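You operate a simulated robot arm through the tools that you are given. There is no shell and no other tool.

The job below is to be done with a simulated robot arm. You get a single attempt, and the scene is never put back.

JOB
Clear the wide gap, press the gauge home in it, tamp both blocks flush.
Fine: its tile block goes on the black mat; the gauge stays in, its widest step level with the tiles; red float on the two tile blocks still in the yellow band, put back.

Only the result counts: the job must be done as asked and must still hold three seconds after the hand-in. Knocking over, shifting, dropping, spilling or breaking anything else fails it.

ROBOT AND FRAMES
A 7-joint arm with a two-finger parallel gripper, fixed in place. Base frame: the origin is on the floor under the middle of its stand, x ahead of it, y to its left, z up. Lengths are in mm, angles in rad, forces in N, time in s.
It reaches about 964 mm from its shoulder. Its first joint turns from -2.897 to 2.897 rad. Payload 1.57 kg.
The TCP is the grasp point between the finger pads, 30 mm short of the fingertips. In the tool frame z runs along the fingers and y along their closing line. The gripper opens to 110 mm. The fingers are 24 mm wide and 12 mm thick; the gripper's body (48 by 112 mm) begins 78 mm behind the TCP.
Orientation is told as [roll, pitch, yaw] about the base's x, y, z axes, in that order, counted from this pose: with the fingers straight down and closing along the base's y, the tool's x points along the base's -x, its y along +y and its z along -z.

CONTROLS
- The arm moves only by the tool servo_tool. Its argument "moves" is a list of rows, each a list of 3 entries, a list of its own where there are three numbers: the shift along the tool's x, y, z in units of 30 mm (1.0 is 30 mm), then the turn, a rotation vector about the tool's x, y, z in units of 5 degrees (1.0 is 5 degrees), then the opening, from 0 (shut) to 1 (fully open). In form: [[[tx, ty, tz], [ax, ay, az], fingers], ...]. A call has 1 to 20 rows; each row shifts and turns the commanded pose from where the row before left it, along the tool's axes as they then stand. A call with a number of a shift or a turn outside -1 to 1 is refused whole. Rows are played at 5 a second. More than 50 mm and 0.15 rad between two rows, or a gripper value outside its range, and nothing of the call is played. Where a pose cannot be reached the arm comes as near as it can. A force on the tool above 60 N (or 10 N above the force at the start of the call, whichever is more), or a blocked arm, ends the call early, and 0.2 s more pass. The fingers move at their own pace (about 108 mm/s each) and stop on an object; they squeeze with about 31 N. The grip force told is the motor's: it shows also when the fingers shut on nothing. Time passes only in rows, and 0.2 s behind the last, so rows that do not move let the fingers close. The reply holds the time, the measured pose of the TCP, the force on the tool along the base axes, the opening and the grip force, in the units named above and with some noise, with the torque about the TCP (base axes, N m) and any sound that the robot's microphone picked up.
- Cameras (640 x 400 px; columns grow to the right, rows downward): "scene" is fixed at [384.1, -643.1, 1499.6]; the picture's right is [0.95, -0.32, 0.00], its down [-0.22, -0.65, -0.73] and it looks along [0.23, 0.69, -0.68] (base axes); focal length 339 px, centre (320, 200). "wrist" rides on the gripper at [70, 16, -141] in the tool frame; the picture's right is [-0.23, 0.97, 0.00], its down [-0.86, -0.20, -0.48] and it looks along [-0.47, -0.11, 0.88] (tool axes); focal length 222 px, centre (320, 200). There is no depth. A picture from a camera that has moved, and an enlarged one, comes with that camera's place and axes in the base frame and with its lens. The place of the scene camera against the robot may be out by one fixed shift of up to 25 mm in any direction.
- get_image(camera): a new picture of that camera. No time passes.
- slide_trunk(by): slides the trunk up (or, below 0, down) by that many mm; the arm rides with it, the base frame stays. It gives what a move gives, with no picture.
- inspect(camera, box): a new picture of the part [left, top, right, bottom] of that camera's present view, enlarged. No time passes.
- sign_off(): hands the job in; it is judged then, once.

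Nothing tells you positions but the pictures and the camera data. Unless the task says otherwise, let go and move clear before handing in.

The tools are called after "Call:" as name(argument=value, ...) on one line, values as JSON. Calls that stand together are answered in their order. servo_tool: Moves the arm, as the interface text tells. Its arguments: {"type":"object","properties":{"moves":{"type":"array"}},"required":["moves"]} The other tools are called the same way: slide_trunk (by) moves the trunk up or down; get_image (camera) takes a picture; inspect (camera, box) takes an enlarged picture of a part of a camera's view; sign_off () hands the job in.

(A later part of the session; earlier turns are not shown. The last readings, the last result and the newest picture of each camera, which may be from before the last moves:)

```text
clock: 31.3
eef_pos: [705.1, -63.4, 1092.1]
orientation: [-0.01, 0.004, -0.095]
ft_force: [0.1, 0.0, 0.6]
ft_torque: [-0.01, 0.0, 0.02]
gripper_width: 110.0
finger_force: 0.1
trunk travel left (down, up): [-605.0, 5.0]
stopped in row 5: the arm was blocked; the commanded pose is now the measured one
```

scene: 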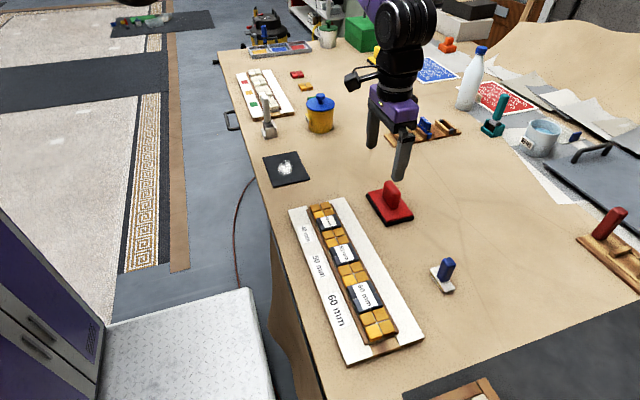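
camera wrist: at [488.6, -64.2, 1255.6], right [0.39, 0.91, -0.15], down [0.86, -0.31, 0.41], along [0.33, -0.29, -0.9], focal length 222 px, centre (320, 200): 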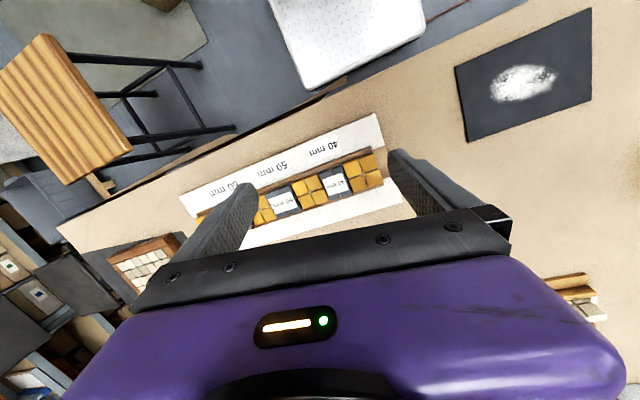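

It was blocked again at (705, -63). To see how the arm is actually posed, I'll raise the tool and lower the trunk so the shoulder shows in the scene view.

Call:
servo_tool(moves=[[[0, -0.7, -1], [0, 0, 0], 1], [[0, 0, -1], [0, 0, 0], 1], [[0, 0, -1], [0, 0, 0], 1], [[0, 0, -1], [0, 0, 0], 1], [[0, 0, 0], [0, 0, 0], 1]])

Call:
slide_trunk(by=-180)

Call:
get_image(camera="scene")

Call:
inspect(camera="scene", box=[60, 0, 460, 220])

```text
clock: 32.7
eef_pos: [687.7, -115.8, 1200.9]
orientation: [-0.056, 0.042, -0.163]
ft_force: [0.9, -0.5, 0.1]
ft_torque: [0.01, -0.01, 0.01]
gripper_width: 109.8
finger_force: 0.0
trunk travel left (down, up): [-605.0, 5.0]
stopped in row 5: the arm was blocked; the commanded pose is now the measured one
```

```text
clock: 34.7
eef_pos: [688.1, -116.5, 1021.3]
orientation: [-0.053, 0.042, -0.163]
ft_force: [-0.3, -0.1, -0.1]
ft_torque: [0.02, -0.02, 0.01]
gripper_width: 109.8
finger_force: 0.1
trunk travel left (down, up): [-425.0, 185.0]
```

```text
taken
```

scene: 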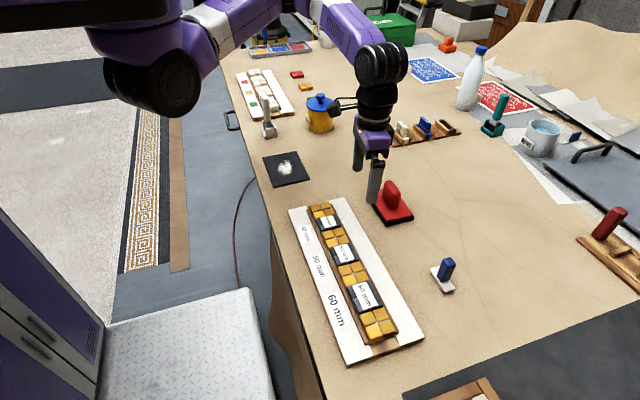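

```text
1.60 times, centred on (260, 110) of scene
camera zoom: at [384.1, -643.1, 1499.6], right [0.95, -0.32, 0.0], down [-0.22, -0.65, -0.73], along [0.23, 0.69, -0.68], focal length 542 px, centre (416, 344)
```

zoom: 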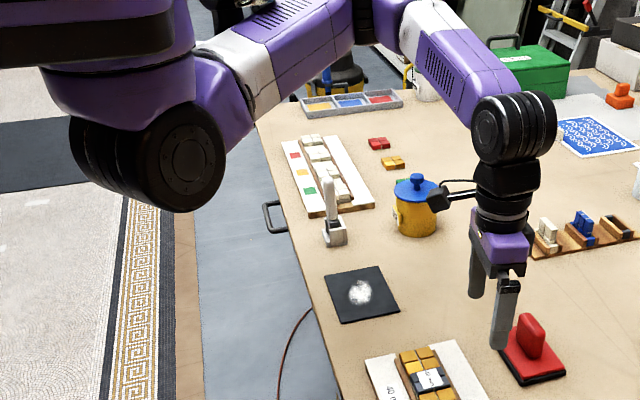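

A black part of the robot that moves with the trunk (around px (205, 5)) seems to sit against the upper arm. I'll zoom in there.

Call:
inspect(camera="scene", box=[0, 0, 300, 130])

Call:
inspect(camera="scene", box=[170, 0, 300, 60])

Call:
get_image(camera="wrist")

```text
2.13 times, centred on (150, 65) of scene
camera zoom: at [384.1, -643.1, 1499.6], right [0.95, -0.32, 0.0], down [-0.22, -0.65, -0.73], along [0.23, 0.69, -0.68], focal length 722 px, centre (683, 488)
```

zoom: 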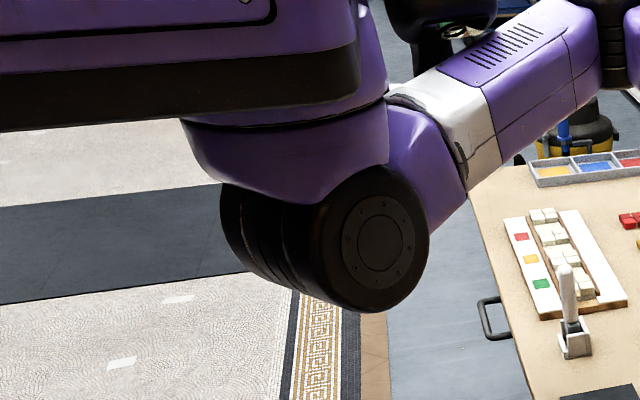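

```text
4.92 times, centred on (235, 30) of scene
camera zoom: at [384.1, -643.1, 1499.6], right [0.95, -0.32, 0.0], down [-0.22, -0.65, -0.73], along [0.23, 0.69, -0.68], focal length 1667 px, centre (738, 1037)
```

zoom: 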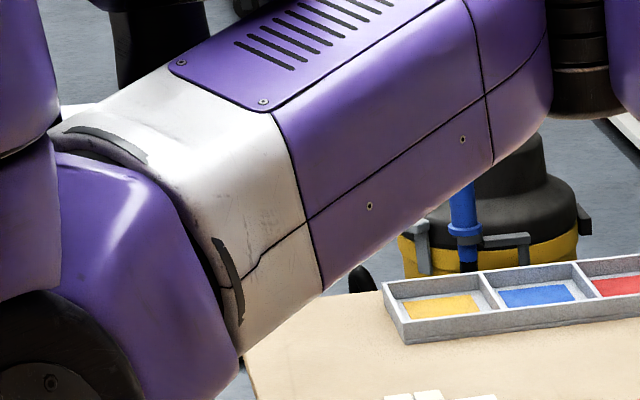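

```text
taken
camera wrist: at [627.3, -81.6, 1162.8], right [0.38, 0.92, -0.06], down [0.84, -0.31, 0.45], along [0.4, -0.22, -0.89], focal length 222 px, centre (320, 200)
```

wrist: 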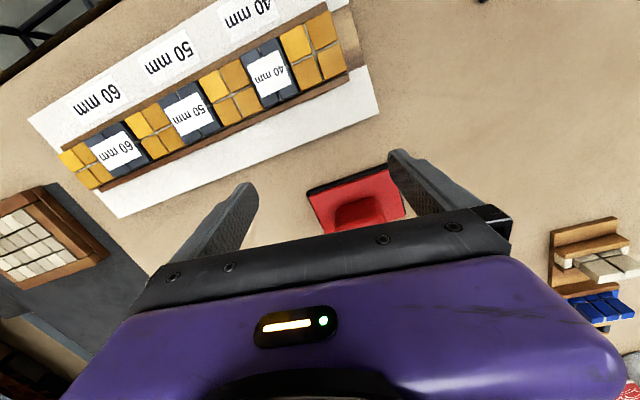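

The arm works like a SCARA with its elbow on the left, and the upper arm jams when swung further left. To reach the mat I need the elbow on the right side, which I can get by passing the wrist beneath the raised shoulder. I'll raise the trunk, back off to -y and level the tool first.

Call:
slide_trunk(by=180)

Call:
servo_tool(moves=[[[0, -1, 0], [0, 0, 0], 1], [[0, -1, 0], [0, 0, 0], 1], [[0, -1, 0], [-0.61, 0, 0], 1], [[0, -1, 0], [0, -0.48, 0], 1], [[0, -1, 0], [0, 0, -0.95], 1], [[0, -1, 0], [0, 0, -0.92], 1], [[0, 0, 1], [0, 0, 0], 1], [[0, 0, 1], [0, 0, 0], 1], [[0, 0, 1], [0, 0, 0], 1], [[0, 0, 0], [0, 0, 0], 1]])

Call:
get_image(camera="scene")

```text
clock: 36.7
eef_pos: [687.7, -116.3, 1200.6]
orientation: [-0.053, 0.043, -0.16]
ft_force: [-0.2, 0.0, 0.2]
ft_torque: [0.01, 0.01, 0.03]
gripper_width: 109.9
finger_force: 0.1
trunk travel left (down, up): [-605.0, 5.0]
```

```text
clock: 38.9
eef_pos: [664.6, -292.9, 1115.6]
orientation: [0.002, -0.002, 0.004]
ft_force: [0.0, -0.5, 0.6]
ft_torque: [0.01, -0.02, 0.01]
gripper_width: 110.0
finger_force: 0.1
trunk travel left (down, up): [-605.0, 5.0]
```

```text
taken
```

scene: 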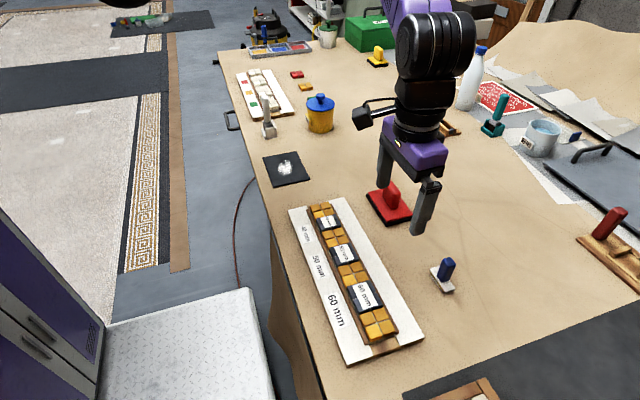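

The tool is level at (665, -293, 1116). Next I'll move in towards (413, -284, 1020), just off the table edge and close to the shoulder.

Call:
servo_tool(moves=[[[0.933, 0.03, 0.356], [0, 0, 0], 1], [[0.933, 0.03, 0.356], [0, 0, 0], 1], [[0.933, 0.03, 0.356], [0, 0, 0], 1], [[0.933, 0.03, 0.356], [0, 0, 0], 1], [[0.933, 0.03, 0.356], [0, 0, 0], 1], [[0.933, 0.03, 0.356], [0, 0, 0], 1], [[0.933, 0.03, 0.356], [0, 0, 0], 1], [[0.933, 0.03, 0.356], [0, 0, 0], 1], [[0.933, 0.03, 0.356], [0, 0, 0], 1], [[0, 0, 0], [0, 0, 0], 1]])

Call:
get_image(camera="scene")

Call:
get_image(camera="wrist")

```text
clock: 41.1
eef_pos: [410.9, -285.2, 1017.7]
orientation: [0.001, -0.003, 0.005]
ft_force: [-0.6, 0.6, 0.1]
ft_torque: [0.01, 0.01, -0.01]
gripper_width: 110.2
finger_force: 0.0
trunk travel left (down, up): [-605.0, 5.0]
```

```text
taken
```

scene: 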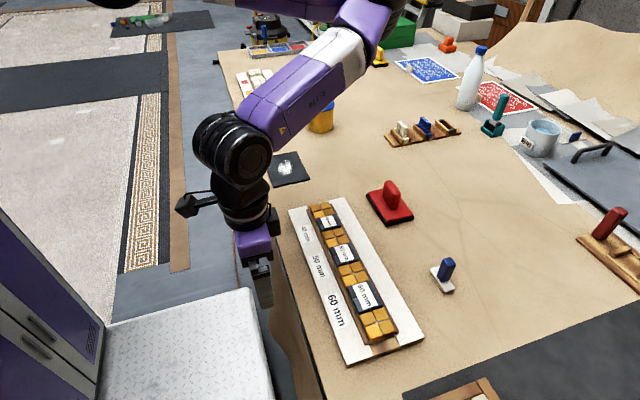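

```text
taken
camera wrist: at [338.8, -268.4, 1158.3], right [0.22, 0.97, 0.0], down [0.85, -0.2, 0.48], along [0.47, -0.1, -0.88], focal length 222 px, centre (320, 200)
```

wrist: 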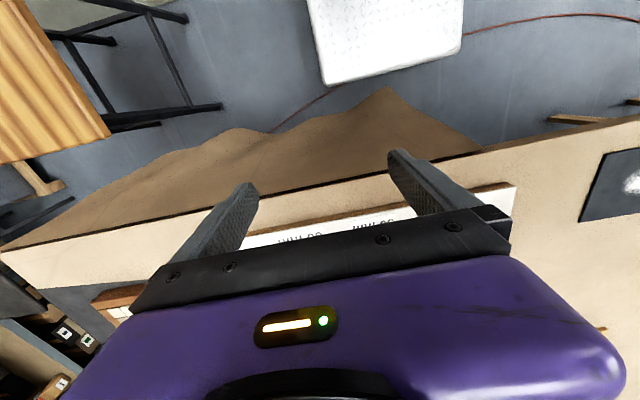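

The elbow is out in front now, as intended. I'll carry the wrist across under the shoulder towards +y, staying off the table at x ≈ 350.

Call:
servo_tool(moves=[[[0.4, 0.9, 0.2], [0, 0, 0], 1], [[0.4, 0.9, 0.2], [0, 0, 0], 1], [[0.4, 0.9, 0.2], [0, 0, 0], 1], [[0.4, 0.9, 0.2], [0, 0, 0], 1], [[0.4, 0.9, 0.2], [0, 0, 0], 1], [[0, 0, 0], [0, 0, 0], 1]])

Call:
get_image(camera="scene")

```text
clock: 42.5
eef_pos: [356.5, -170.2, 967.5]
orientation: [0.003, -0.002, 0.003]
ft_force: [0.3, 0.3, 0.6]
ft_torque: [-0.01, 0.0, 0.01]
gripper_width: 109.9
finger_force: 0.0
out of reach, approached as far as the arm can: row 4, 5
trunk travel left (down, up): [-605.0, 5.0]
```

```text
taken
```

scene: 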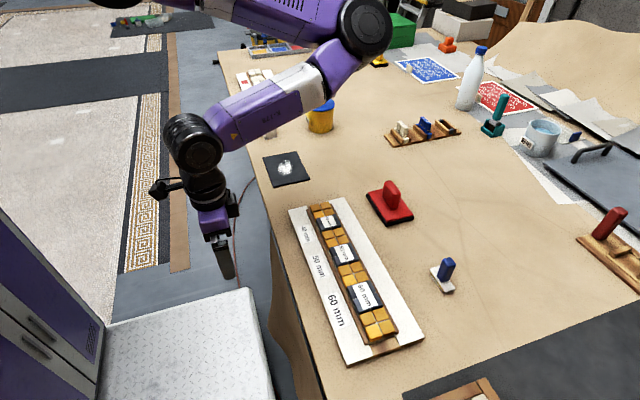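

The elbow fold limit stops me here: the wrist must stay about 245 mm from the shoulder. I'm in front of the table at x ≈ 356, so I can go lower and then pass beneath.

Call:
servo_tool(moves=[[[0.2, 0, 0.9], [0, 0, 0], 1], [[0.2, 0, 0.9], [0, 0, 0], 1], [[0.1, 0, 0.9], [0, 0, 0], 1], [[0, 0, 0], [0, 0, 0], 1]])

Call:
servo_tool(moves=[[[0, 0.9, 0], [0, 0, 0], 1], [[0, 0.9, 0], [0, 0, 0], 1], [[0, 0.9, 0], [0, 0, 0], 1], [[0, 0.9, 0], [0, 0, 0], 1], [[0, 0.9, 0], [0, 0, 0], 1], [[0, 0, 0], [0, 0, 0], 1]])

Call:
get_image(camera="scene")

Call:
get_image(camera="wrist")

```text
clock: 43.5
eef_pos: [342.9, -171.3, 884.8]
orientation: [0.003, -0.001, 0.006]
ft_force: [-0.5, -0.4, 0.0]
ft_torque: [0.01, 0.01, 0.0]
gripper_width: 110.1
finger_force: 0.0
trunk travel left (down, up): [-605.0, 5.0]
```

```text
clock: 44.9
eef_pos: [342.7, -162.5, 885.9]
orientation: [0.004, -0.002, 0.004]
ft_force: [0.8, 0.1, 0.5]
ft_torque: [0.02, -0.03, 0.02]
gripper_width: 109.9
finger_force: 0.1
out of reach, approached as far as the arm can: row 1, 2, 3, 4, 5
trunk travel left (down, up): [-605.0, 5.0]
```

```text
taken
```

scene: 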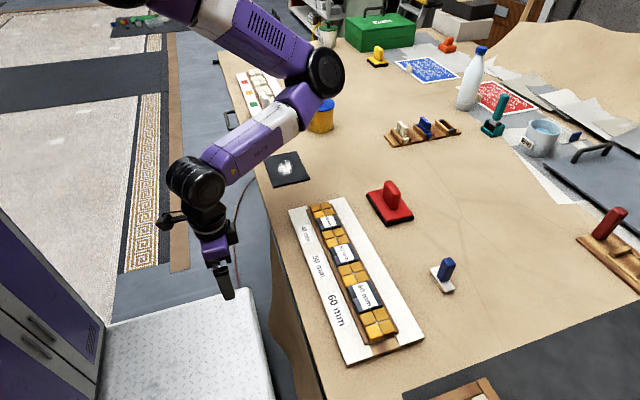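

```text
taken
camera wrist: at [270.4, -145.9, 1026.0], right [0.22, 0.97, 0.0], down [0.85, -0.2, 0.48], along [0.47, -0.1, -0.88], focal length 222 px, centre (320, 200)
```

wrist: 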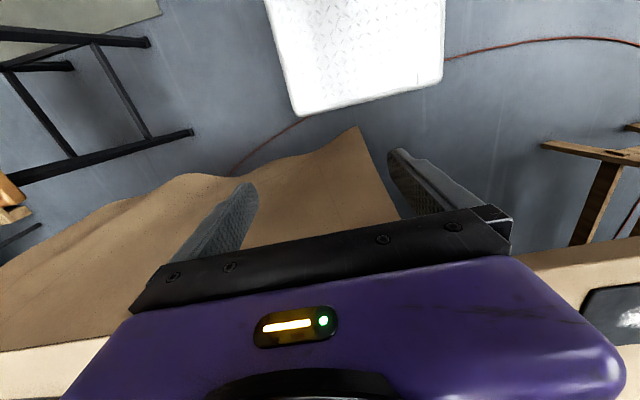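

The arm refuses to cross here because of a joint limit. It may be that j1 near its limit needs slow motion so the other joints can compensate, so I'll go back out over the table and try +y in small steps.

Call:
servo_tool(moves=[[[0, -1, -1], [0, 0, 0], 1], [[0, -1, -1], [0, 0, 0], 1], [[0, -1, -1], [0, 0, 0], 1], [[-0.5, -0.6, -1], [0, 0, 0], 1], [[-1, 0, -0.8], [0, 0, 0], 1], [[-1, 0.2, 0], [0, 0, 0], 1], [[-1, 0.4, 0], [0, 0, 0], 1], [[-1, 0.4, 0], [0, 0, 0], 1], [[-1, 0.4, 0], [0, 0, 0], 1], [[-1, 0.4, 0], [0, 0, 0], 1], [[-1, 0.4, 0], [0, 0, 0], 1], [[-1, 0.4, 0], [0, 0, 0], 1], [[-1, 0.4, 0], [0, 0, 0], 1], [[0, 0, 0], [0, 0, 0], 1]])

Call:
get_image(camera="scene")

```text
clock: 47.9
eef_pos: [626.8, -179.1, 1030.5]
orientation: [0.002, -0.002, 0.003]
ft_force: [0.3, -0.6, 0.1]
ft_torque: [-0.02, -0.01, -0.05]
gripper_width: 110.1
finger_force: 0.0
trunk travel left (down, up): [-605.0, 5.0]
```

```text
taken
```

scene: 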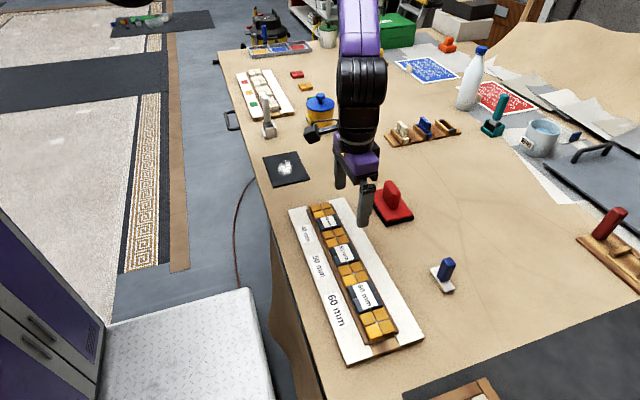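

I'm at (627, -179, 1030). Now I'll move to +y at 9 mm per row.

Call:
servo_tool(moves=[[[0, 0.3, 0], [0, 0, 0], 1], [[0, 0.3, 0], [0, 0, 0], 1], [[0, 0.3, 0], [0, 0, 0], 1], [[0, 0.3, 0], [0, 0, 0], 1], [[0, 0.3, 0], [0, 0, 0], 1], [[0, 0.3, 0], [0, 0, 0], 1], [[0, 0.3, 0], [0, 0, 0], 1], [[0, 0.3, 0], [0, 0, 0], 1], [[0, 0.3, 0], [0, 0, 0], 1], [[0, 0.3, 0], [0, 0, 0], 1], [[0, 0.3, 0], [0, 0, 0], 1], [[0, 0.3, 0], [0, 0, 0], 1], [[0, 0.3, 0], [0, 0, 0], 1], [[0, 0.3, 0], [0, 0, 0], 1], [[0, 0.3, 0], [0, 0, 0], 1], [[0, 0.3, 0], [0, 0, 0], 1], [[0, 0.3, 0], [0, 0, 0], 1], [[0, 0.3, 0], [0, 0, 0], 1], [[0, 0, 0], [0, 0, 0], 1], [[0, 0, 0], [0, 0, 0], 1]])

Call:
get_image(camera="scene")

```text
clock: 52.1
eef_pos: [623.8, -25.4, 1029.8]
orientation: [-0.002, 0.002, -0.017]
ft_force: [0.2, 0.1, -0.4]
ft_torque: [0.02, -0.06, 0.01]
gripper_width: 110.2
finger_force: 0.0
trunk travel left (down, up): [-605.0, 5.0]
```

```text
taken
```

scene: 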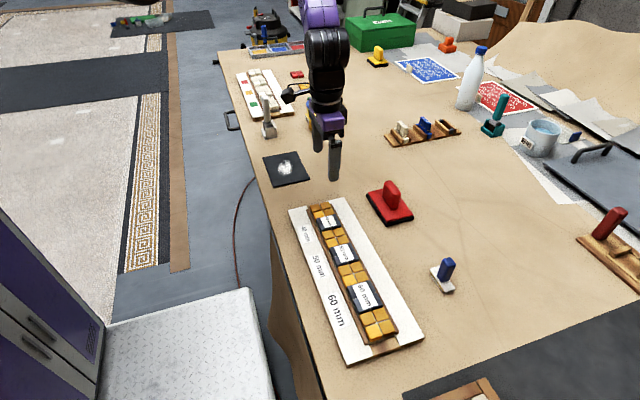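

That worked: slow motion with the trunk up got me to y = -25. I'll go lower, to about z = 975, and keep creeping to +y.

Call:
servo_tool(moves=[[[0, 0, 0.4], [0, 0, 0], 1], [[0, 0, 0.4], [0, 0, 0], 1], [[0, 0, 0.4], [0, 0, 0], 1], [[0, 0, 0.4], [0, 0, 0], 1], [[0, 0.25, 0], [0, 0, 0], 1], [[0, 0.25, 0], [0, 0, 0], 1], [[0, 0.25, 0], [0, 0, 0], 1], [[0, 0.25, 0], [0, 0, 0], 1], [[0, 0.25, 0], [0, 0, 0], 1], [[0, 0.25, 0], [0, 0, 0], 1], [[0, 0.25, 0], [0, 0, 0], 1], [[0, 0.25, 0], [0, 0, 0], 1], [[0, 0, 0], [0, 0, 0], 1], [[0, 0, 0], [0, 0, 0], 1]])

Call:
get_image(camera="scene")

```text
clock: 55.3
eef_pos: [627.1, -0.2, 981.4]
orientation: [-0.006, 0.004, -0.118]
ft_force: [-0.1, 0.1, -0.1]
ft_torque: [-0.02, 0.01, -0.02]
gripper_width: 110.3
finger_force: 0.2
trunk travel left (down, up): [-605.0, 5.0]
stopped in row 14: the arm was blocked; the commanded pose is now the measured one
```

```text
taken
```

scene: 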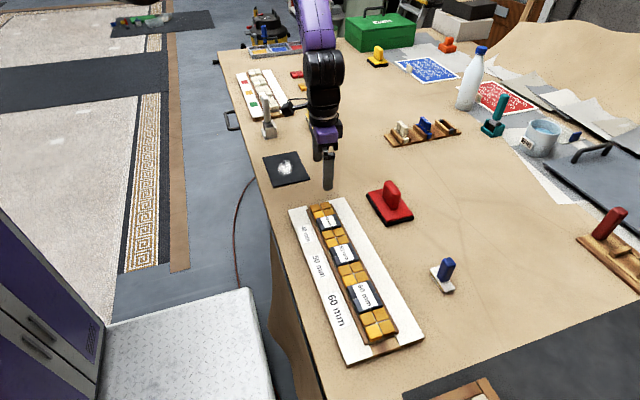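

The upper arm is jammed against its stop again, but each push and reset lets the other joints take over. I'll keep working across without correcting the yaw, since the block's yaw on the mat is free.

Call:
servo_tool(moves=[[[0, 0.3, 0], [0, 0, 0.2], 1], [[0, 0.3, 0], [0, 0, 0.2], 1], [[0, 0.3, 0], [0, 0, 0.2], 1], [[0, 0.3, 0], [0, 0, 0.2], 1], [[0, 0.3, 0], [0, 0, 0.2], 1], [[0, 0, 0], [0, 0, 0], 1], [[0, 0, 0], [0, 0, 0], 1], [[0, 0, 0], [0, 0, 0], 1]])

```text
clock: 57.3
eef_pos: [633.2, 19.6, 978.6]
orientation: [-0.019, 0.008, -0.273]
ft_force: [-0.5, -0.9, 0.6]
ft_torque: [0.01, -0.01, 0.01]
gripper_width: 110.2
finger_force: 0.0
trunk travel left (down, up): [-605.0, 5.0]
stopped in row 8: the arm was blocked; the commanded pose is now the measured one
```

Call:
servo_tool(moves=[[[0.1, 0.4, 0], [0, 0, 0.2], 1], [[0.1, 0.4, 0], [0, 0, 0.2], 1], [[0.1, 0.4, 0], [0, 0, 0.2], 1], [[0.1, 0.4, 0], [0, 0, 0.2], 1], [[0.1, 0.4, 0], [0, 0, 0.2], 1], [[0, 0, 0], [0, 0, 0], 1], [[0, 0, 0], [0, 0, 0], 1], [[0, 0, 0], [0, 0, 0], 1]])

Call:
get_image(camera="scene")

```text
clock: 59.3
eef_pos: [638.5, 40.8, 975.5]
orientation: [-0.031, 0.009, -0.467]
ft_force: [-0.2, -0.2, 0.4]
ft_torque: [-0.01, 0.01, -0.02]
gripper_width: 109.7
finger_force: 0.1
trunk travel left (down, up): [-605.0, 5.0]
stopped in row 8: the arm was blocked; the commanded pose is now the measured one
```

```text
taken
```

scene: 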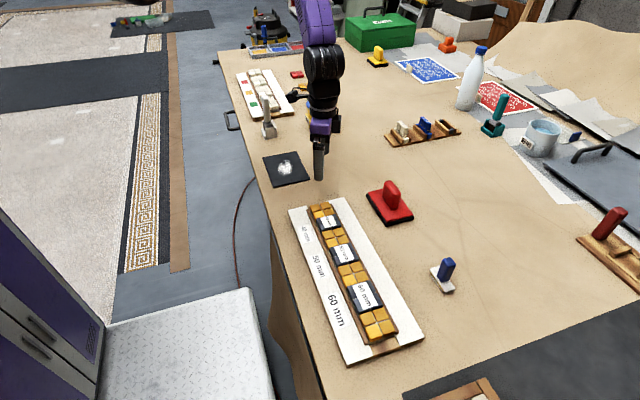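

Call:
servo_tool(moves=[[[0, 0, 0], [0, 0, -0.7], 1], [[0, 0, 0], [0, 0, -0.7], 1], [[0, 0, 0], [0, 0, -0.7], 1], [[0, 0, 0], [0, 0, -0.7], 1], [[0, 0, 0], [0, 0, -0.7], 1], [[0, 0, 0], [0, 0, -0.7], 1], [[0, 0, 0], [0, 0, 0], 1], [[0, 0, 0], [0, 0, 0], 1]])

```text
clock: 61.1
eef_pos: [646.2, 22.8, 978.4]
orientation: [-0.016, 0.01, -0.168]
ft_force: [0.2, -0.3, 0.4]
ft_torque: [0.0, -0.02, 0.01]
gripper_width: 110.1
finger_force: 0.0
trunk travel left (down, up): [-605.0, 5.0]
```

Turning the yaw shifts the elbow in a predictable way: at a low wrist pose, increasing yaw swings the elbow around. I'll use that to work the elbow round into the natural hanging posture, doing it in the free space in front of the table. First I'll back off to (500, -400, 1300).

Call:
servo_tool(moves=[[[0.086, -0.925, -0.339], [0, 0, 0], 1], [[0.086, -0.925, -0.339], [0, 0, 0], 1], [[0.086, -0.925, -0.339], [0, 0, 0], 1], [[0.086, -0.925, -0.339], [0, 0, 0], 1], [[0.086, -0.925, -0.339], [0, 0, 0], 1], [[0.086, -0.925, -0.339], [0, 0, 0], 1], [[0.086, -0.925, -0.339], [0, 0, 0], 1], [[0.086, -0.925, -0.339], [0, 0, 0], 1], [[0.086, -0.925, -0.339], [0, 0, 0], 1], [[0.086, -0.925, -0.339], [0, 0, 0], 1], [[0.086, -0.925, -0.339], [0, 0, 0], 1], [[0.086, -0.925, -0.339], [0, 0, 0], 1], [[0.202, -0.517, -0.952], [0, 0, 0], 1], [[0.202, -0.517, -0.952], [0, 0, 0], 1], [[0.202, -0.517, -0.952], [0, 0, 0], 1], [[0.202, -0.517, -0.952], [0, 0, 0], 1], [[0.202, -0.517, -0.952], [0, 0, 0], 1], [[0.202, -0.517, -0.952], [0, 0, 0], 1], [[0.202, -0.517, -0.952], [0, 0, 0], 1], [[0, 0, 0], [0, 0, 0], 1]])

Call:
get_image(camera="scene")

```text
clock: 65.3
eef_pos: [530.0, -383.8, 1309.9]
orientation: [-0.029, 0.017, -0.096]
ft_force: [-0.8, 0.4, -0.3]
ft_torque: [-0.01, 0.0, -0.02]
gripper_width: 110.1
finger_force: 0.1
trunk travel left (down, up): [-605.0, 5.0]
```

```text
taken
```

scene: 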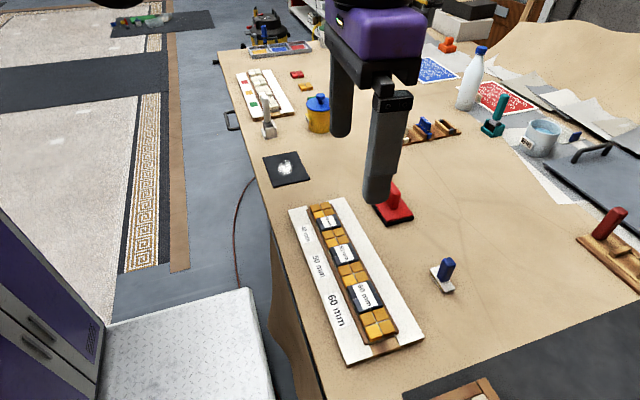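

Call:
servo_tool(moves=[[[0, 0, 0], [-0.33, -0.19, 0], 1], [[0, 0, 0], [0, 0, 1], 1], [[0, 0, 0], [0, 0, 1], 1], [[0, 0, 0], [0, 0, 1], 1], [[0, 0, 0], [0, 0, 1], 1], [[0, 0, 0], [0, 0, 1], 1], [[0, 0, 0], [0, 0, 1], 1], [[0, 0, 0], [0, 0, 1], 1], [[0, 0, 0], [0, 0, 1], 1], [[0, 0, 0], [0, 0, 1], 1], [[0, 0, 0], [0, 0, 1], 1], [[0, 0, 0], [0, 0, 1], 1], [[0, 0, 0], [0, 0, 1], 1], [[0, 0, 0], [0, 0, 1], 1], [[0, 0, 0], [0, 0, 1], 1], [[0, 0, 0], [0, 0, 1], 1], [[0, 0, 0], [0, 0, 1], 1], [[0, 0, 0], [0, 0, 1], 1], [[0, 0, 0], [0, 0, 1], 1], [[0, 0, 0], [0, 0, 0], 1]])

```text
clock: 69.5
eef_pos: [530.7, -381.9, 1308.2]
orientation: [-0.002, 0.003, -1.668]
ft_force: [-1.0, -0.7, 0.3]
ft_torque: [-0.03, 0.02, -0.02]
gripper_width: 110.0
finger_force: 0.0
trunk travel left (down, up): [-605.0, 5.0]
```

Yaw is now -95°. Next I'll come down in front of the table to the low pose near (285, -305, 885).

Call:
servo_tool(moves=[[[0.015, -0.303, 0.919], [0, 0, 0], 1], [[0.015, -0.303, 0.919], [0, 0, 0], 1], [[0.015, -0.303, 0.919], [0, 0, 0], 1], [[0.015, -0.303, 0.919], [0, 0, 0], 1], [[0.015, -0.303, 0.919], [0, 0, 0], 1], [[0.015, -0.303, 0.919], [0, 0, 0], 1], [[0.015, -0.303, 0.919], [0, 0, 0], 1], [[0.015, -0.303, 0.919], [0, 0, 0], 1], [[0.015, -0.303, 0.919], [0, 0, 0], 1], [[0.232, -0.95, 0.3], [0, 0, 0], 1], [[0.232, -0.95, 0.6], [0, 0, 0], 1], [[0.232, -0.95, 0.8], [0, 0, 0], 1], [[0.232, -0.95, 1], [0, 0, 0], 1], [[0.232, -0.95, 1], [0, 0, 0], 1], [[0.232, -0.6, 1], [0, 0, 0], 1], [[0.232, -0.3, 1], [0, 0, 0], 1], [[0, 0, 0], [0, 0, 0], 1]])

Call:
get_image(camera="scene")

Call:
get_image(camera="wrist")

```text
clock: 73.1
eef_pos: [284.7, -304.3, 893.9]
orientation: [-0.001, 0.001, -1.667]
ft_force: [0.0, 0.5, -0.4]
ft_torque: [-0.02, 0.0, -0.03]
gripper_width: 110.1
finger_force: 0.1
trunk travel left (down, up): [-605.0, 5.0]
```

```text
taken
```

scene: 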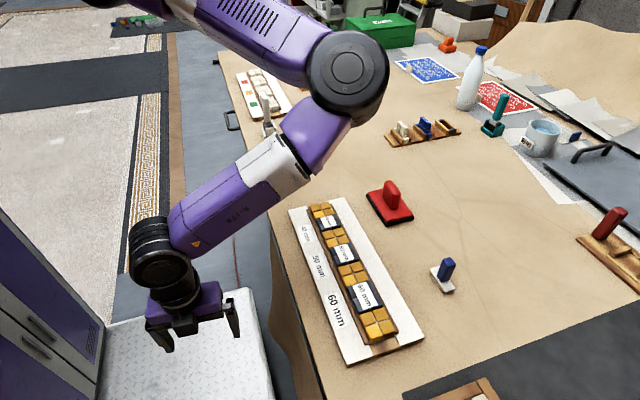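

```text
taken
camera wrist: at [306.1, -236.4, 1032.6], right [0.95, -0.32, 0.0], down [-0.28, -0.83, 0.48], along [-0.15, -0.45, -0.88], focal length 222 px, centre (320, 200)
```

wrist: 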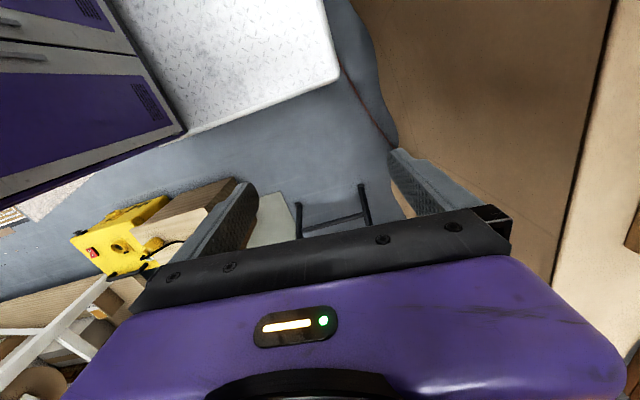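

The elbow is at px (347, 75). Now I'll increase yaw by 95° here and see how the elbow shifts.

Call:
servo_tool(moves=[[[0, 0, 0], [0, 0, -1], 1], [[0, 0, 0], [0, 0, -1], 1], [[0, 0, 0], [0, 0, -1], 1], [[0, 0, 0], [0, 0, -1], 1], [[0, 0, 0], [0, 0, -1], 1], [[0, 0, 0], [0, 0, -1], 1], [[0, 0, 0], [0, 0, -1], 1], [[0, 0, 0], [0, 0, -1], 1], [[0, 0, 0], [0, 0, -1], 1], [[0, 0, 0], [0, 0, -1], 1], [[0, 0, 0], [0, 0, -1], 1], [[0, 0, 0], [0, 0, -1], 1], [[0, 0, 0], [0, 0, -1], 1], [[0, 0, 0], [0, 0, -1], 1], [[0, 0, 0], [0, 0, -1], 1], [[0, 0, 0], [0, 0, -1], 1], [[0, 0, 0], [0, 0, -1], 1], [[0, 0, 0], [0, 0, -1], 1], [[0, 0, 0], [0, 0, -1], 1], [[0, 0, 0], [0, 0, 0], 1]])

Call:
get_image(camera="scene")

```text
clock: 77.3
eef_pos: [284.7, -305.1, 890.7]
orientation: [0.002, 0.002, -0.007]
ft_force: [0.7, -0.7, 0.1]
ft_torque: [0.01, 0.01, 0.0]
gripper_width: 110.0
finger_force: 0.1
trunk travel left (down, up): [-605.0, 5.0]
```

```text
taken
```

scene: 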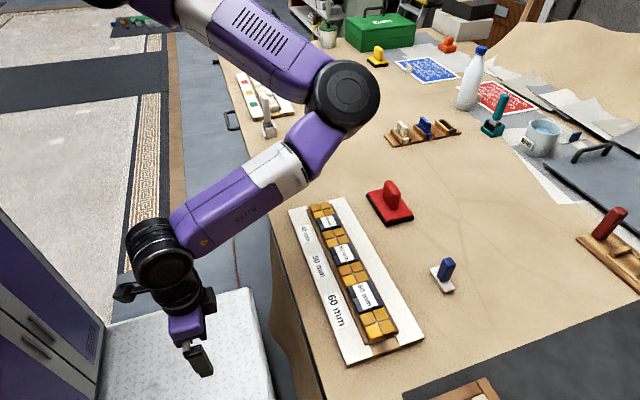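

The elbow dropped a little and moved left, in the wanted direction. I'll increase yaw by another 100° to see how far it goes.

Call:
servo_tool(moves=[[[0, 0, 0], [0, 0, -1], 1], [[0, 0, 0], [0, 0, -1], 1], [[0, 0, 0], [0, 0, -1], 1], [[0, 0, 0], [0, 0, -1], 1], [[0, 0, 0], [0, 0, -1], 1], [[0, 0, 0], [0, 0, -1], 1], [[0, 0, 0], [0, 0, -1], 1], [[0, 0, 0], [0, 0, -1], 1], [[0, 0, 0], [0, 0, -1], 1], [[0, 0, 0], [0, 0, -1], 1], [[0, 0, 0], [0, 0, -1], 1], [[0, 0, 0], [0, 0, -1], 1], [[0, 0, 0], [0, 0, -1], 1], [[0, 0, 0], [0, 0, -1], 1], [[0, 0, 0], [0, 0, -1], 1], [[0, 0, 0], [0, 0, -1], 1], [[0, 0, 0], [0, 0, -1], 1], [[0, 0, 0], [0, 0, -1], 1], [[0, 0, 0], [0, 0, -1], 1], [[0, 0, 0], [0, 0, 0], 1]])

Call:
get_image(camera="scene")

```text
clock: 81.5
eef_pos: [284.9, -305.6, 891.0]
orientation: [0.002, -0.002, 1.651]
ft_force: [0.1, 1.2, -0.4]
ft_torque: [-0.02, -0.06, 0.01]
gripper_width: 110.0
finger_force: 0.1
trunk travel left (down, up): [-605.0, 5.0]
```

```text
taken
```

scene: 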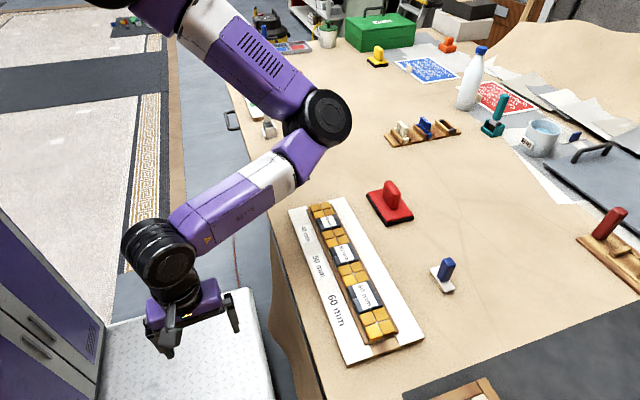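

The elbow keeps moving down and inward. I'll rotate a further 80°.

Call:
servo_tool(moves=[[[0, 0, 0], [0, 0, -1], 1], [[0, 0, 0], [0, 0, -1], 1], [[0, 0, 0], [0, 0, -1], 1], [[0, 0, 0], [0, 0, -1], 1], [[0, 0, 0], [0, 0, -1], 1], [[0, 0, 0], [0, 0, -1], 1], [[0, 0, 0], [0, 0, -1], 1], [[0, 0, 0], [0, 0, -1], 1], [[0, 0, 0], [0, 0, -1], 1], [[0, 0, 0], [0, 0, -1], 1], [[0, 0, 0], [0, 0, -1], 1], [[0, 0, 0], [0, 0, -1], 1], [[0, 0, 0], [0, 0, -1], 1], [[0, 0, 0], [0, 0, -1], 1], [[0, 0, 0], [0, 0, -1], 1], [[0, 0, 0], [0, 0, -1], 1], [[0, 0, 0], [0, 0, 0], 1]])

Call:
get_image(camera="scene")

```text
clock: 85.1
eef_pos: [284.5, -303.3, 891.0]
orientation: [-0.003, -0.003, 3.048]
ft_force: [-0.5, 0.5, -0.5]
ft_torque: [0.05, -0.05, -0.01]
gripper_width: 109.8
finger_force: 0.1
trunk travel left (down, up): [-605.0, 5.0]
```

```text
taken
```

scene: 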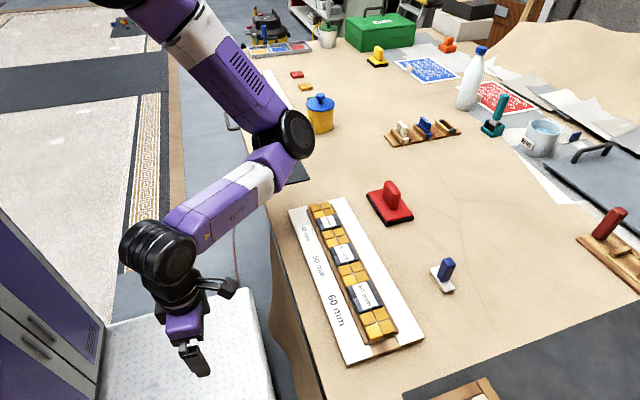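

The elbow is clearly swinging towards the hanging posture, now at px (295, 133). I'll go up to a high pose where yaw doesn't shift the elbow, unwind the yaw there, then come back down.

Call:
servo_tool(moves=[[[0.4, 0.24, -1], [0, 0, 0], 1], [[0.4, 0.24, -1], [0, 0, 0], 1], [[0.4, 0.24, -1], [0, 0, 0], 1], [[1, 0.24, -0.7], [0, 0, 0], 1], [[1, 0.24, -0.7], [0, 0, 0], 1], [[1, 0.24, -0.7], [0, 0, 0], 1], [[1, 0.24, -0.7], [0, 0, 0], 1], [[0.4, 0.024, -0.926], [0, 0, 0], 1], [[0.4, 0.024, -0.926], [0, 0, 0], 1], [[0.4, 0.024, -0.926], [0, 0, 0], 1], [[0.4, 0.024, -0.926], [0, 0, 0], 1], [[0.4, 0.024, -0.926], [0, 0, 0], 1], [[0.4, 0.024, -0.926], [0, 0, 0], 1], [[0.4, 0.024, -0.926], [0, 0, 0], 1], [[0.4, 0.024, -0.926], [0, 0, 0], 1], [[0.4, 0.024, -0.926], [0, 0, 0], 1], [[0, 0, 0], [0, 0, 0], 1]])

Call:
get_image(camera="scene")

```text
clock: 88.7
eef_pos: [543.3, -385.9, 1314.6]
orientation: [-0.001, -0.002, 3.047]
ft_force: [0.0, 0.7, 0.3]
ft_torque: [-0.02, 0.03, 0.0]
gripper_width: 109.9
finger_force: 0.0
trunk travel left (down, up): [-605.0, 5.0]
```

```text
taken
```

scene: 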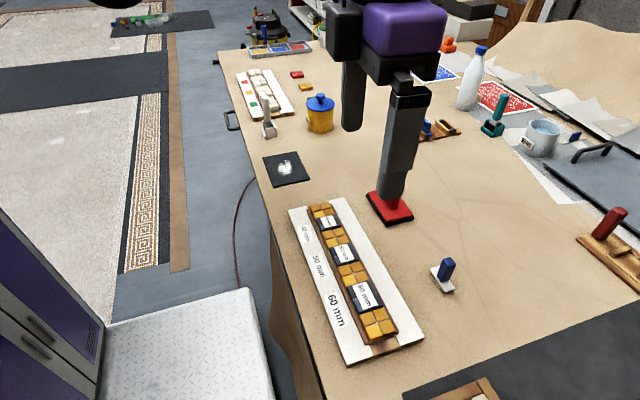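

Call:
servo_tool(moves=[[[0, 0, 0], [0, 0, 1], 1], [[0, 0, 0], [0, 0, 1], 1], [[0, 0, 0], [0, 0, 1], 1], [[0, 0, 0], [0, 0, 1], 1], [[0, 0, 0], [0, 0, 1], 1], [[0, 0, 0], [0, 0, 1], 1], [[0, 0, 0], [0, 0, 1], 1], [[0, 0, 0], [0, 0, 1], 1], [[0, 0, 0], [0, 0, 1], 1], [[0, 0, 0], [0, 0, 1], 1], [[0, 0, 0], [0, 0, 1], 1], [[0, 0, 0], [0, 0, 1], 1], [[0, 0, 0], [0, 0, 1], 1], [[0, 0, 0], [0, 0, 1], 1], [[0, 0, 0], [0, 0, 1], 1], [[0, 0, 0], [0, 0, 1], 1], [[0, 0, 0], [0, 0, 1], 1], [[0, 0, 0], [0, 0, 1], 1], [[0, 0, 0], [0, 0, 1], 1], [[0, 0, 0], [0, 0, 1], 1]])

Call:
servo_tool(moves=[[[0, 0, 0], [0, 0, 1], 1], [[0, 0, 0], [0, 0, 1], 1], [[0, 0, 0], [0, 0, 1], 1], [[0, 0, 0], [0, 0, 1], 1], [[0, 0, 0], [0, 0, 1], 1], [[0, 0, 0], [0, 0, 1], 1], [[0, 0, 0], [0, 0, 1], 1], [[0, 0, 0], [0, 0, 1], 1], [[0, 0, 0], [0, 0, 1], 1], [[0, 0, 0], [0, 0, 1], 1], [[0, 0, 0], [0, 0, 1], 1], [[0, 0, 0], [0, 0, 1], 1], [[0, 0, 0], [0, 0, 1], 1], [[0, 0, 0], [0, 0, 1], 1], [[0, 0, 0], [0, 0, 1], 1], [[0, 0, 0], [0, 0, 1], 1], [[0, 0, 0], [0, 0, 1], 1], [[0, 0, 0], [0, 0, 1], 1], [[0, 0, 0], [0, 0, 1], 1], [[0, 0, 0], [0, 0, 1], 1]])

Call:
servo_tool(moves=[[[0, 0, 0], [0, 0, 1], 1], [[0, 0, 0], [0, 0, 1], 1], [[0, 0, 0], [0, 0, 1], 1], [[0, 0, 0], [0, 0, 1], 1], [[0, 0, 0], [0, 0, 1], 1], [[0, 0, 0], [0, 0, 1], 1], [[0, 0, 0], [0, 0, 1], 1], [[0, 0, 0], [0, 0, 1], 1], [[0, 0, 0], [0, 0, 1], 1], [[0, 0, 0], [0, 0, 1], 1], [[0, 0, 0], [0, 0, 1], 1], [[0, 0, 0], [0, 0, 1], 1], [[0, 0, 0], [0, 0, 1], 1], [[0, 0, 0], [0, 0, 1], 1], [[0, 0, 0], [0, 0, 0], 1]])

```text
clock: 92.9
eef_pos: [542.3, -386.6, 1314.9]
orientation: [0.002, -0.001, 1.299]
ft_force: [1.0, 0.0, 0.8]
ft_torque: [-0.01, 0.04, -0.02]
gripper_width: 109.8
finger_force: 0.0
trunk travel left (down, up): [-605.0, 5.0]
```

```text
clock: 97.1
eef_pos: [543.4, -387.6, 1315.1]
orientation: [0.003, 0.001, -0.448]
ft_force: [-0.2, 0.2, -0.2]
ft_torque: [0.03, -0.02, 0.01]
gripper_width: 109.9
finger_force: 0.1
trunk travel left (down, up): [-605.0, 5.0]
```

```text
clock: 100.3
eef_pos: [542.3, -388.7, 1314.7]
orientation: [-0.001, 0.002, -1.667]
ft_force: [0.3, 0.1, -1.0]
ft_torque: [-0.02, 0.04, 0.0]
gripper_width: 109.9
finger_force: 0.1
trunk travel left (down, up): [-605.0, 5.0]
```

Call:
servo_tool(moves=[[[0.03, -0.34, 0.94], [0, 0, 0], 1], [[0.03, -0.34, 0.94], [0, 0, 0], 1], [[0.03, -0.34, 0.94], [0, 0, 0], 1], [[0.03, -0.34, 0.94], [0, 0, 0], 1], [[0.03, -0.34, 0.94], [0, 0, 0], 1], [[0.03, -0.34, 0.94], [0, 0, 0], 1], [[0.03, -0.34, 0.94], [0, 0, 0], 1], [[0.03, -0.34, 0.94], [0, 0, 0], 1], [[0.03, -0.34, 0.94], [0, 0, 0], 1], [[0.232, -0.95, 0.3], [0, 0, 0], 1], [[0.232, -0.95, 0.6], [0, 0, 0], 1], [[0.232, -0.95, 0.8], [0, 0, 0], 1], [[0.232, -0.95, 1], [0, 0, 0], 1], [[0.232, -0.95, 1], [0, 0, 0], 1], [[0.232, -0.6, 1], [0, 0, 0], 1], [[0.232, -0.3, 1], [0, 0, 0], 1], [[0, 0, 0], [0, 0, 0], 1]])

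Call:
get_image(camera="scene")

```text
clock: 103.9
eef_pos: [287.1, -304.6, 888.6]
orientation: [-0.003, 0.001, -1.666]
ft_force: [0.4, 0.5, -1.1]
ft_torque: [-0.03, -0.01, 0.0]
gripper_width: 109.8
finger_force: 0.1
trunk travel left (down, up): [-605.0, 5.0]
```

```text
taken
```

scene: 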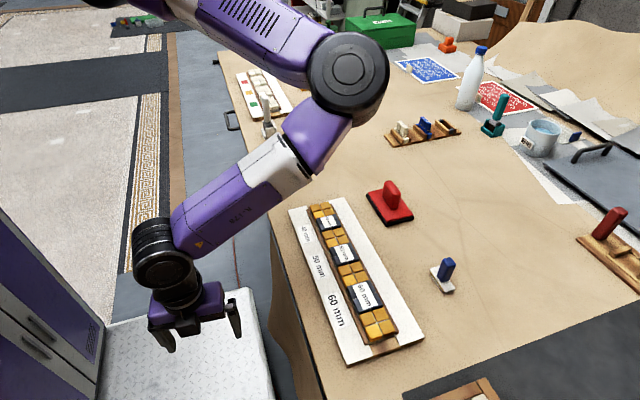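

The elbow returned to the same place, so the posture depends only on the tool pose, including its yaw. A large positive yaw lowers the elbow, so I'll approach the mat with yaw near +175°. Rotating now.

Call:
servo_tool(moves=[[[0, 0, 0], [0, 0, -1], 1], [[0, 0, 0], [0, 0, -1], 1], [[0, 0, 0], [0, 0, -1], 1], [[0, 0, 0], [0, 0, -1], 1], [[0, 0, 0], [0, 0, -1], 1], [[0, 0, 0], [0, 0, -1], 1], [[0, 0, 0], [0, 0, -1], 1], [[0, 0, 0], [0, 0, -1], 1], [[0, 0, 0], [0, 0, -1], 1], [[0, 0, 0], [0, 0, -1], 1], [[0, 0, 0], [0, 0, -1], 1], [[0, 0, 0], [0, 0, -1], 1], [[0, 0, 0], [0, 0, -1], 1], [[0, 0, 0], [0, 0, -1], 1], [[0, 0, 0], [0, 0, -1], 1], [[0, 0, 0], [0, 0, -1], 1], [[0, 0, 0], [0, 0, -1], 1], [[0, 0, 0], [0, 0, -1], 1], [[0, 0, 0], [0, 0, -1], 1], [[0, 0, 0], [0, 0, -1], 1]])

Call:
servo_tool(moves=[[[0, 0, 0], [0, 0, -1], 1], [[0, 0, 0], [0, 0, -1], 1], [[0, 0, 0], [0, 0, -1], 1], [[0, 0, 0], [0, 0, -1], 1], [[0, 0, 0], [0, 0, -1], 1], [[0, 0, 0], [0, 0, -1], 1], [[0, 0, 0], [0, 0, -1], 1], [[0, 0, 0], [0, 0, -1], 1], [[0, 0, 0], [0, 0, -1], 1], [[0, 0, 0], [0, 0, -1], 1], [[0, 0, 0], [0, 0, -1], 1], [[0, 0, 0], [0, 0, -1], 1], [[0, 0, 0], [0, 0, -1], 1], [[0, 0, 0], [0, 0, -1], 1], [[0, 0, 0], [0, 0, -1], 1], [[0, 0, 0], [0, 0, -1], 1], [[0, 0, 0], [0, 0, -1], 1], [[0, 0, 0], [0, 0, -1], 1], [[0, 0, 0], [0, 0, -1], 1], [[0, 0, 0], [0, 0, -1], 1]])

Call:
servo_tool(moves=[[[0, 0, 0], [0, 0, -1], 1], [[0, 0, 0], [0, 0, -1], 1], [[0, 0, 0], [0, 0, -1], 1], [[0, 0, 0], [0, 0, -1], 1], [[0, 0, 0], [0, 0, -1], 1], [[0, 0, 0], [0, 0, -1], 1], [[0, 0, 0], [0, 0, -1], 1], [[0, 0, 0], [0, 0, -1], 1], [[0, 0, 0], [0, 0, -1], 1], [[0, 0, 0], [0, 0, -1], 1], [[0, 0, 0], [0, 0, -1], 1], [[0, 0, 0], [0, 0, -1], 1], [[0, 0, 0], [0, 0, -1], 1], [[0, 0, 0], [0, 0, -1], 1], [[0, 0, 0], [0, 0, 0], 1]])

```text
clock: 108.1
eef_pos: [288.3, -304.3, 892.5]
orientation: [0.002, 0.002, 0.081]
ft_force: [-0.2, -0.4, -0.5]
ft_torque: [0.01, -0.03, 0.0]
gripper_width: 110.2
finger_force: 0.1
trunk travel left (down, up): [-605.0, 5.0]
```

```text
clock: 112.3
eef_pos: [287.8, -303.8, 891.3]
orientation: [0.0, -0.005, 1.826]
ft_force: [0.1, 0.4, -0.7]
ft_torque: [-0.01, -0.01, 0.02]
gripper_width: 110.2
finger_force: 0.1
trunk travel left (down, up): [-605.0, 5.0]
```

```text
clock: 115.5
eef_pos: [285.2, -304.6, 890.6]
orientation: [-0.001, -0.002, 3.049]
ft_force: [0.5, -0.3, 0.4]
ft_torque: [-0.01, 0.02, -0.01]
gripper_width: 110.1
finger_force: 0.0
trunk travel left (down, up): [-605.0, 5.0]
```

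Yaw is at 175°. Now I'll move back over the table to about (600, -200, 1005) in this posture.

Call:
servo_tool(moves=[[[0.4, 0.05, -1], [0, 0, 0], 1], [[0.4, 0.05, -1], [0, 0, 0], 1], [[0.4, 0.05, -1], [0, 0, 0], 1], [[1, 0.05, -0.25], [0, 0, 0], 1], [[1, 0.05, -0.25], [0, 0, 0], 1], [[1, 0.05, -0.25], [0, 0, 0], 1], [[1, 0.05, -0.25], [0, 0, 0], 1], [[0.823, -0.69, 0], [0, 0, 0], 1], [[0.823, -0.69, 0], [0, 0, 0], 1], [[0.823, -0.69, 0], [0, 0, 0], 1], [[0.823, -0.69, 0], [0, 0, 0], 1], [[0.823, -0.69, 0], [0, 0, 0], 1], [[0.823, -0.69, 0], [0, 0, 0], 1], [[0, 0, 0], [0, 0, 0], 1]])

Call:
get_image(camera="scene")

```text
clock: 118.5
eef_pos: [603.1, -220.7, 1008.6]
orientation: [-0.001, 0.0, 3.045]
ft_force: [0.3, -1.1, 0.3]
ft_torque: [0.01, -0.02, 0.02]
gripper_width: 109.8
finger_force: 0.0
trunk travel left (down, up): [-605.0, 5.0]
```

```text
taken
```

scene: 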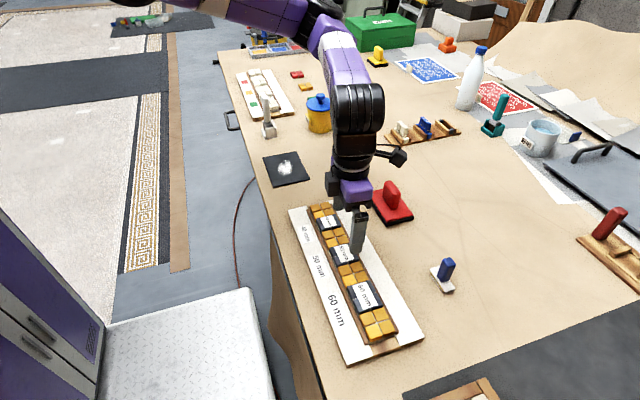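

The elbow is visibly lower here. Now I'll creep to +y at 12 mm per row.

Call:
servo_tool(moves=[[[-0.037, -0.4, 0], [0, 0, 0], 1], [[-0.037, -0.4, 0], [0, 0, 0], 1], [[-0.037, -0.4, 0], [0, 0, 0], 1], [[-0.037, -0.4, 0], [0, 0, 0], 1], [[-0.037, -0.4, 0], [0, 0, 0], 1], [[-0.037, -0.4, 0], [0, 0, 0], 1], [[-0.037, -0.4, 0], [0, 0, 0], 1], [[-0.037, -0.4, 0], [0, 0, 0], 1], [[-0.037, -0.4, 0], [0, 0, 0], 1], [[-0.037, -0.4, 0], [0, 0, 0], 1], [[-0.037, -0.4, 0], [0, 0, 0], 1], [[-0.037, -0.4, 0], [0, 0, 0], 1], [[-0.037, -0.4, 0], [0, 0, 0], 1], [[-0.037, -0.4, 0], [0, 0, 0], 1], [[-0.037, -0.4, 0], [0, 0, 0], 1], [[-0.037, -0.4, 0], [0, 0, 0], 1], [[-0.037, -0.4, 0], [0, 0, 0], 1], [[-0.037, -0.4, 0], [0, 0, 0], 1], [[-0.037, -0.4, 0], [0, 0, 0], 1], [[0, 0, 0], [0, 0, 0], 1]])

Call:
get_image(camera="scene")

```text
clock: 122.7
eef_pos: [602.5, 8.8, 1012.0]
orientation: [-0.002, 0.0, 3.045]
ft_force: [0.1, 0.0, 0.5]
ft_torque: [-0.02, 0.06, 0.01]
gripper_width: 110.1
finger_force: 0.1
trunk travel left (down, up): [-605.0, 5.0]
```

```text
taken
```

scene: 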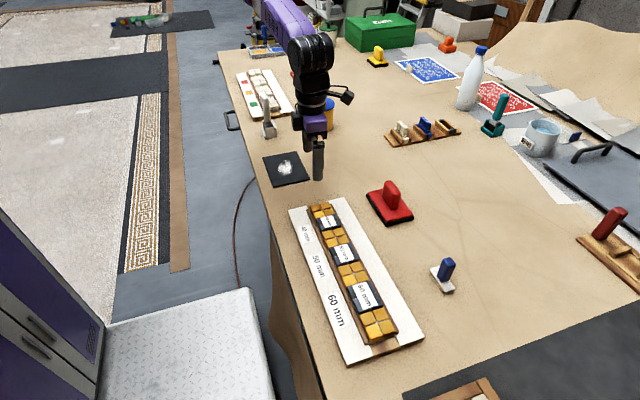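

That worked with no lag at all. I'll continue onwards to the mat.

Call:
servo_tool(moves=[[[-0.12, -0.324, 0], [0, 0, 0], 1], [[-0.12, -0.324, 0], [0, 0, 0], 1], [[-0.12, -0.324, 0], [0, 0, 0], 1], [[-0.12, -0.324, 0], [0, 0, 0], 1], [[-0.12, -0.324, 0], [0, 0, 0], 1], [[-0.12, -0.324, 0], [0, 0, 0], 1], [[-0.12, -0.324, 0], [0, 0, 0], 1], [[-0.12, -0.324, 0], [0, 0, 0], 1], [[-0.12, -0.324, 0], [0, 0, 0], 1], [[-0.12, -0.324, 0], [0, 0, 0], 1], [[-0.12, -0.324, 0], [0, 0, 0], 1], [[-0.12, -0.324, 0], [0, 0, 0], 1], [[0, 0, 0], [0, 0, 0], 1]])

Call:
get_image(camera="scene")

Call:
get_image(camera="wrist")

```text
clock: 125.7
eef_pos: [563.4, 92.1, 999.5]
orientation: [0.077, -0.011, 3.034]
ft_force: [-0.8, -0.6, -0.8]
ft_torque: [0.01, -0.01, -0.04]
gripper_width: 110.1
finger_force: 0.1
trunk travel left (down, up): [-605.0, 5.0]
stopped in row 13: the arm was blocked; the commanded pose is now the measured one
```

```text
taken
```

scene: 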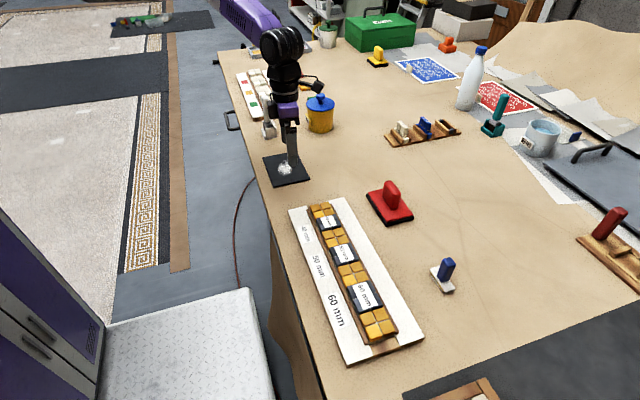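

```text
taken
camera wrist: at [632.8, 79.6, 1139.6], right [-0.33, -0.94, 0.08], down [-0.82, 0.33, 0.47], along [-0.47, 0.09, -0.88], focal length 222 px, centre (320, 200)
```

wrist: 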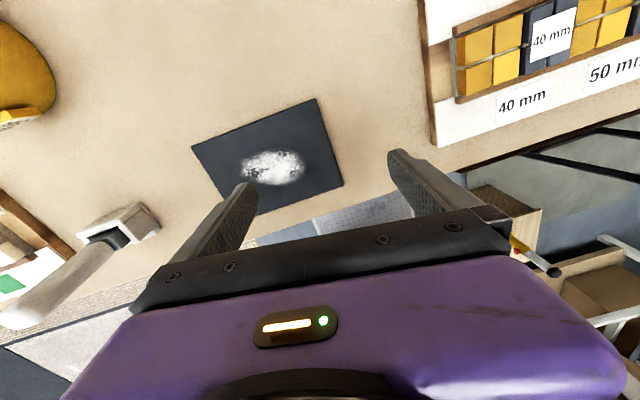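

I'm over the mat now: it spans about x 501–612 and y 69–218, so the posture works. I'll look at the mat up close, then level the tool and go a bit lower to test the reach there.

Call:
inspect(camera="wrist", box=[180, 80, 360, 220])

Call:
servo_tool(moves=[[[0, 0, 0.3], [0.44, 0.06, 0], 1], [[0, 0, 0.3], [0.44, 0.06, 0], 1], [[0, 0, 0.4], [0, 0, 0], 1], [[0, 0, 0.4], [0, 0, 0], 1], [[0, 0, 0.2], [0, 0, 0], 1], [[0, 0, 0], [0, 0, 0], 1]])

```text
2.86 times, centred on (270, 150) of wrist
camera zoom: at [632.8, 79.6, 1139.6], right [-0.33, -0.94, 0.08], down [-0.82, 0.33, 0.47], along [-0.47, 0.09, -0.88], focal length 635 px, centre (463, 343)
```

zoom: 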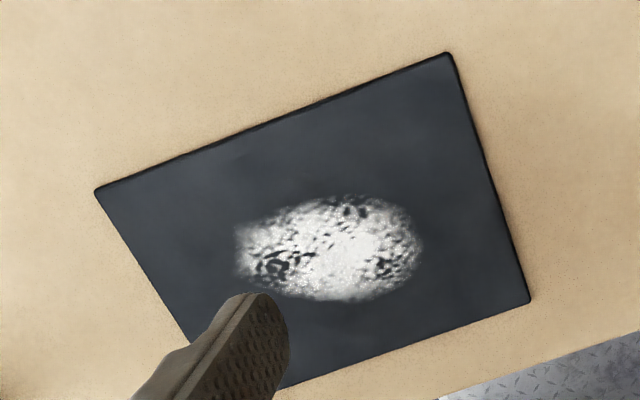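

```text
clock: 127.1
eef_pos: [565.2, 92.7, 951.0]
orientation: [-0.002, 0.0, 3.035]
ft_force: [0.3, 0.3, 0.0]
ft_torque: [-0.05, 0.0, 0.0]
gripper_width: 110.1
finger_force: 0.0
trunk travel left (down, up): [-605.0, 5.0]
```

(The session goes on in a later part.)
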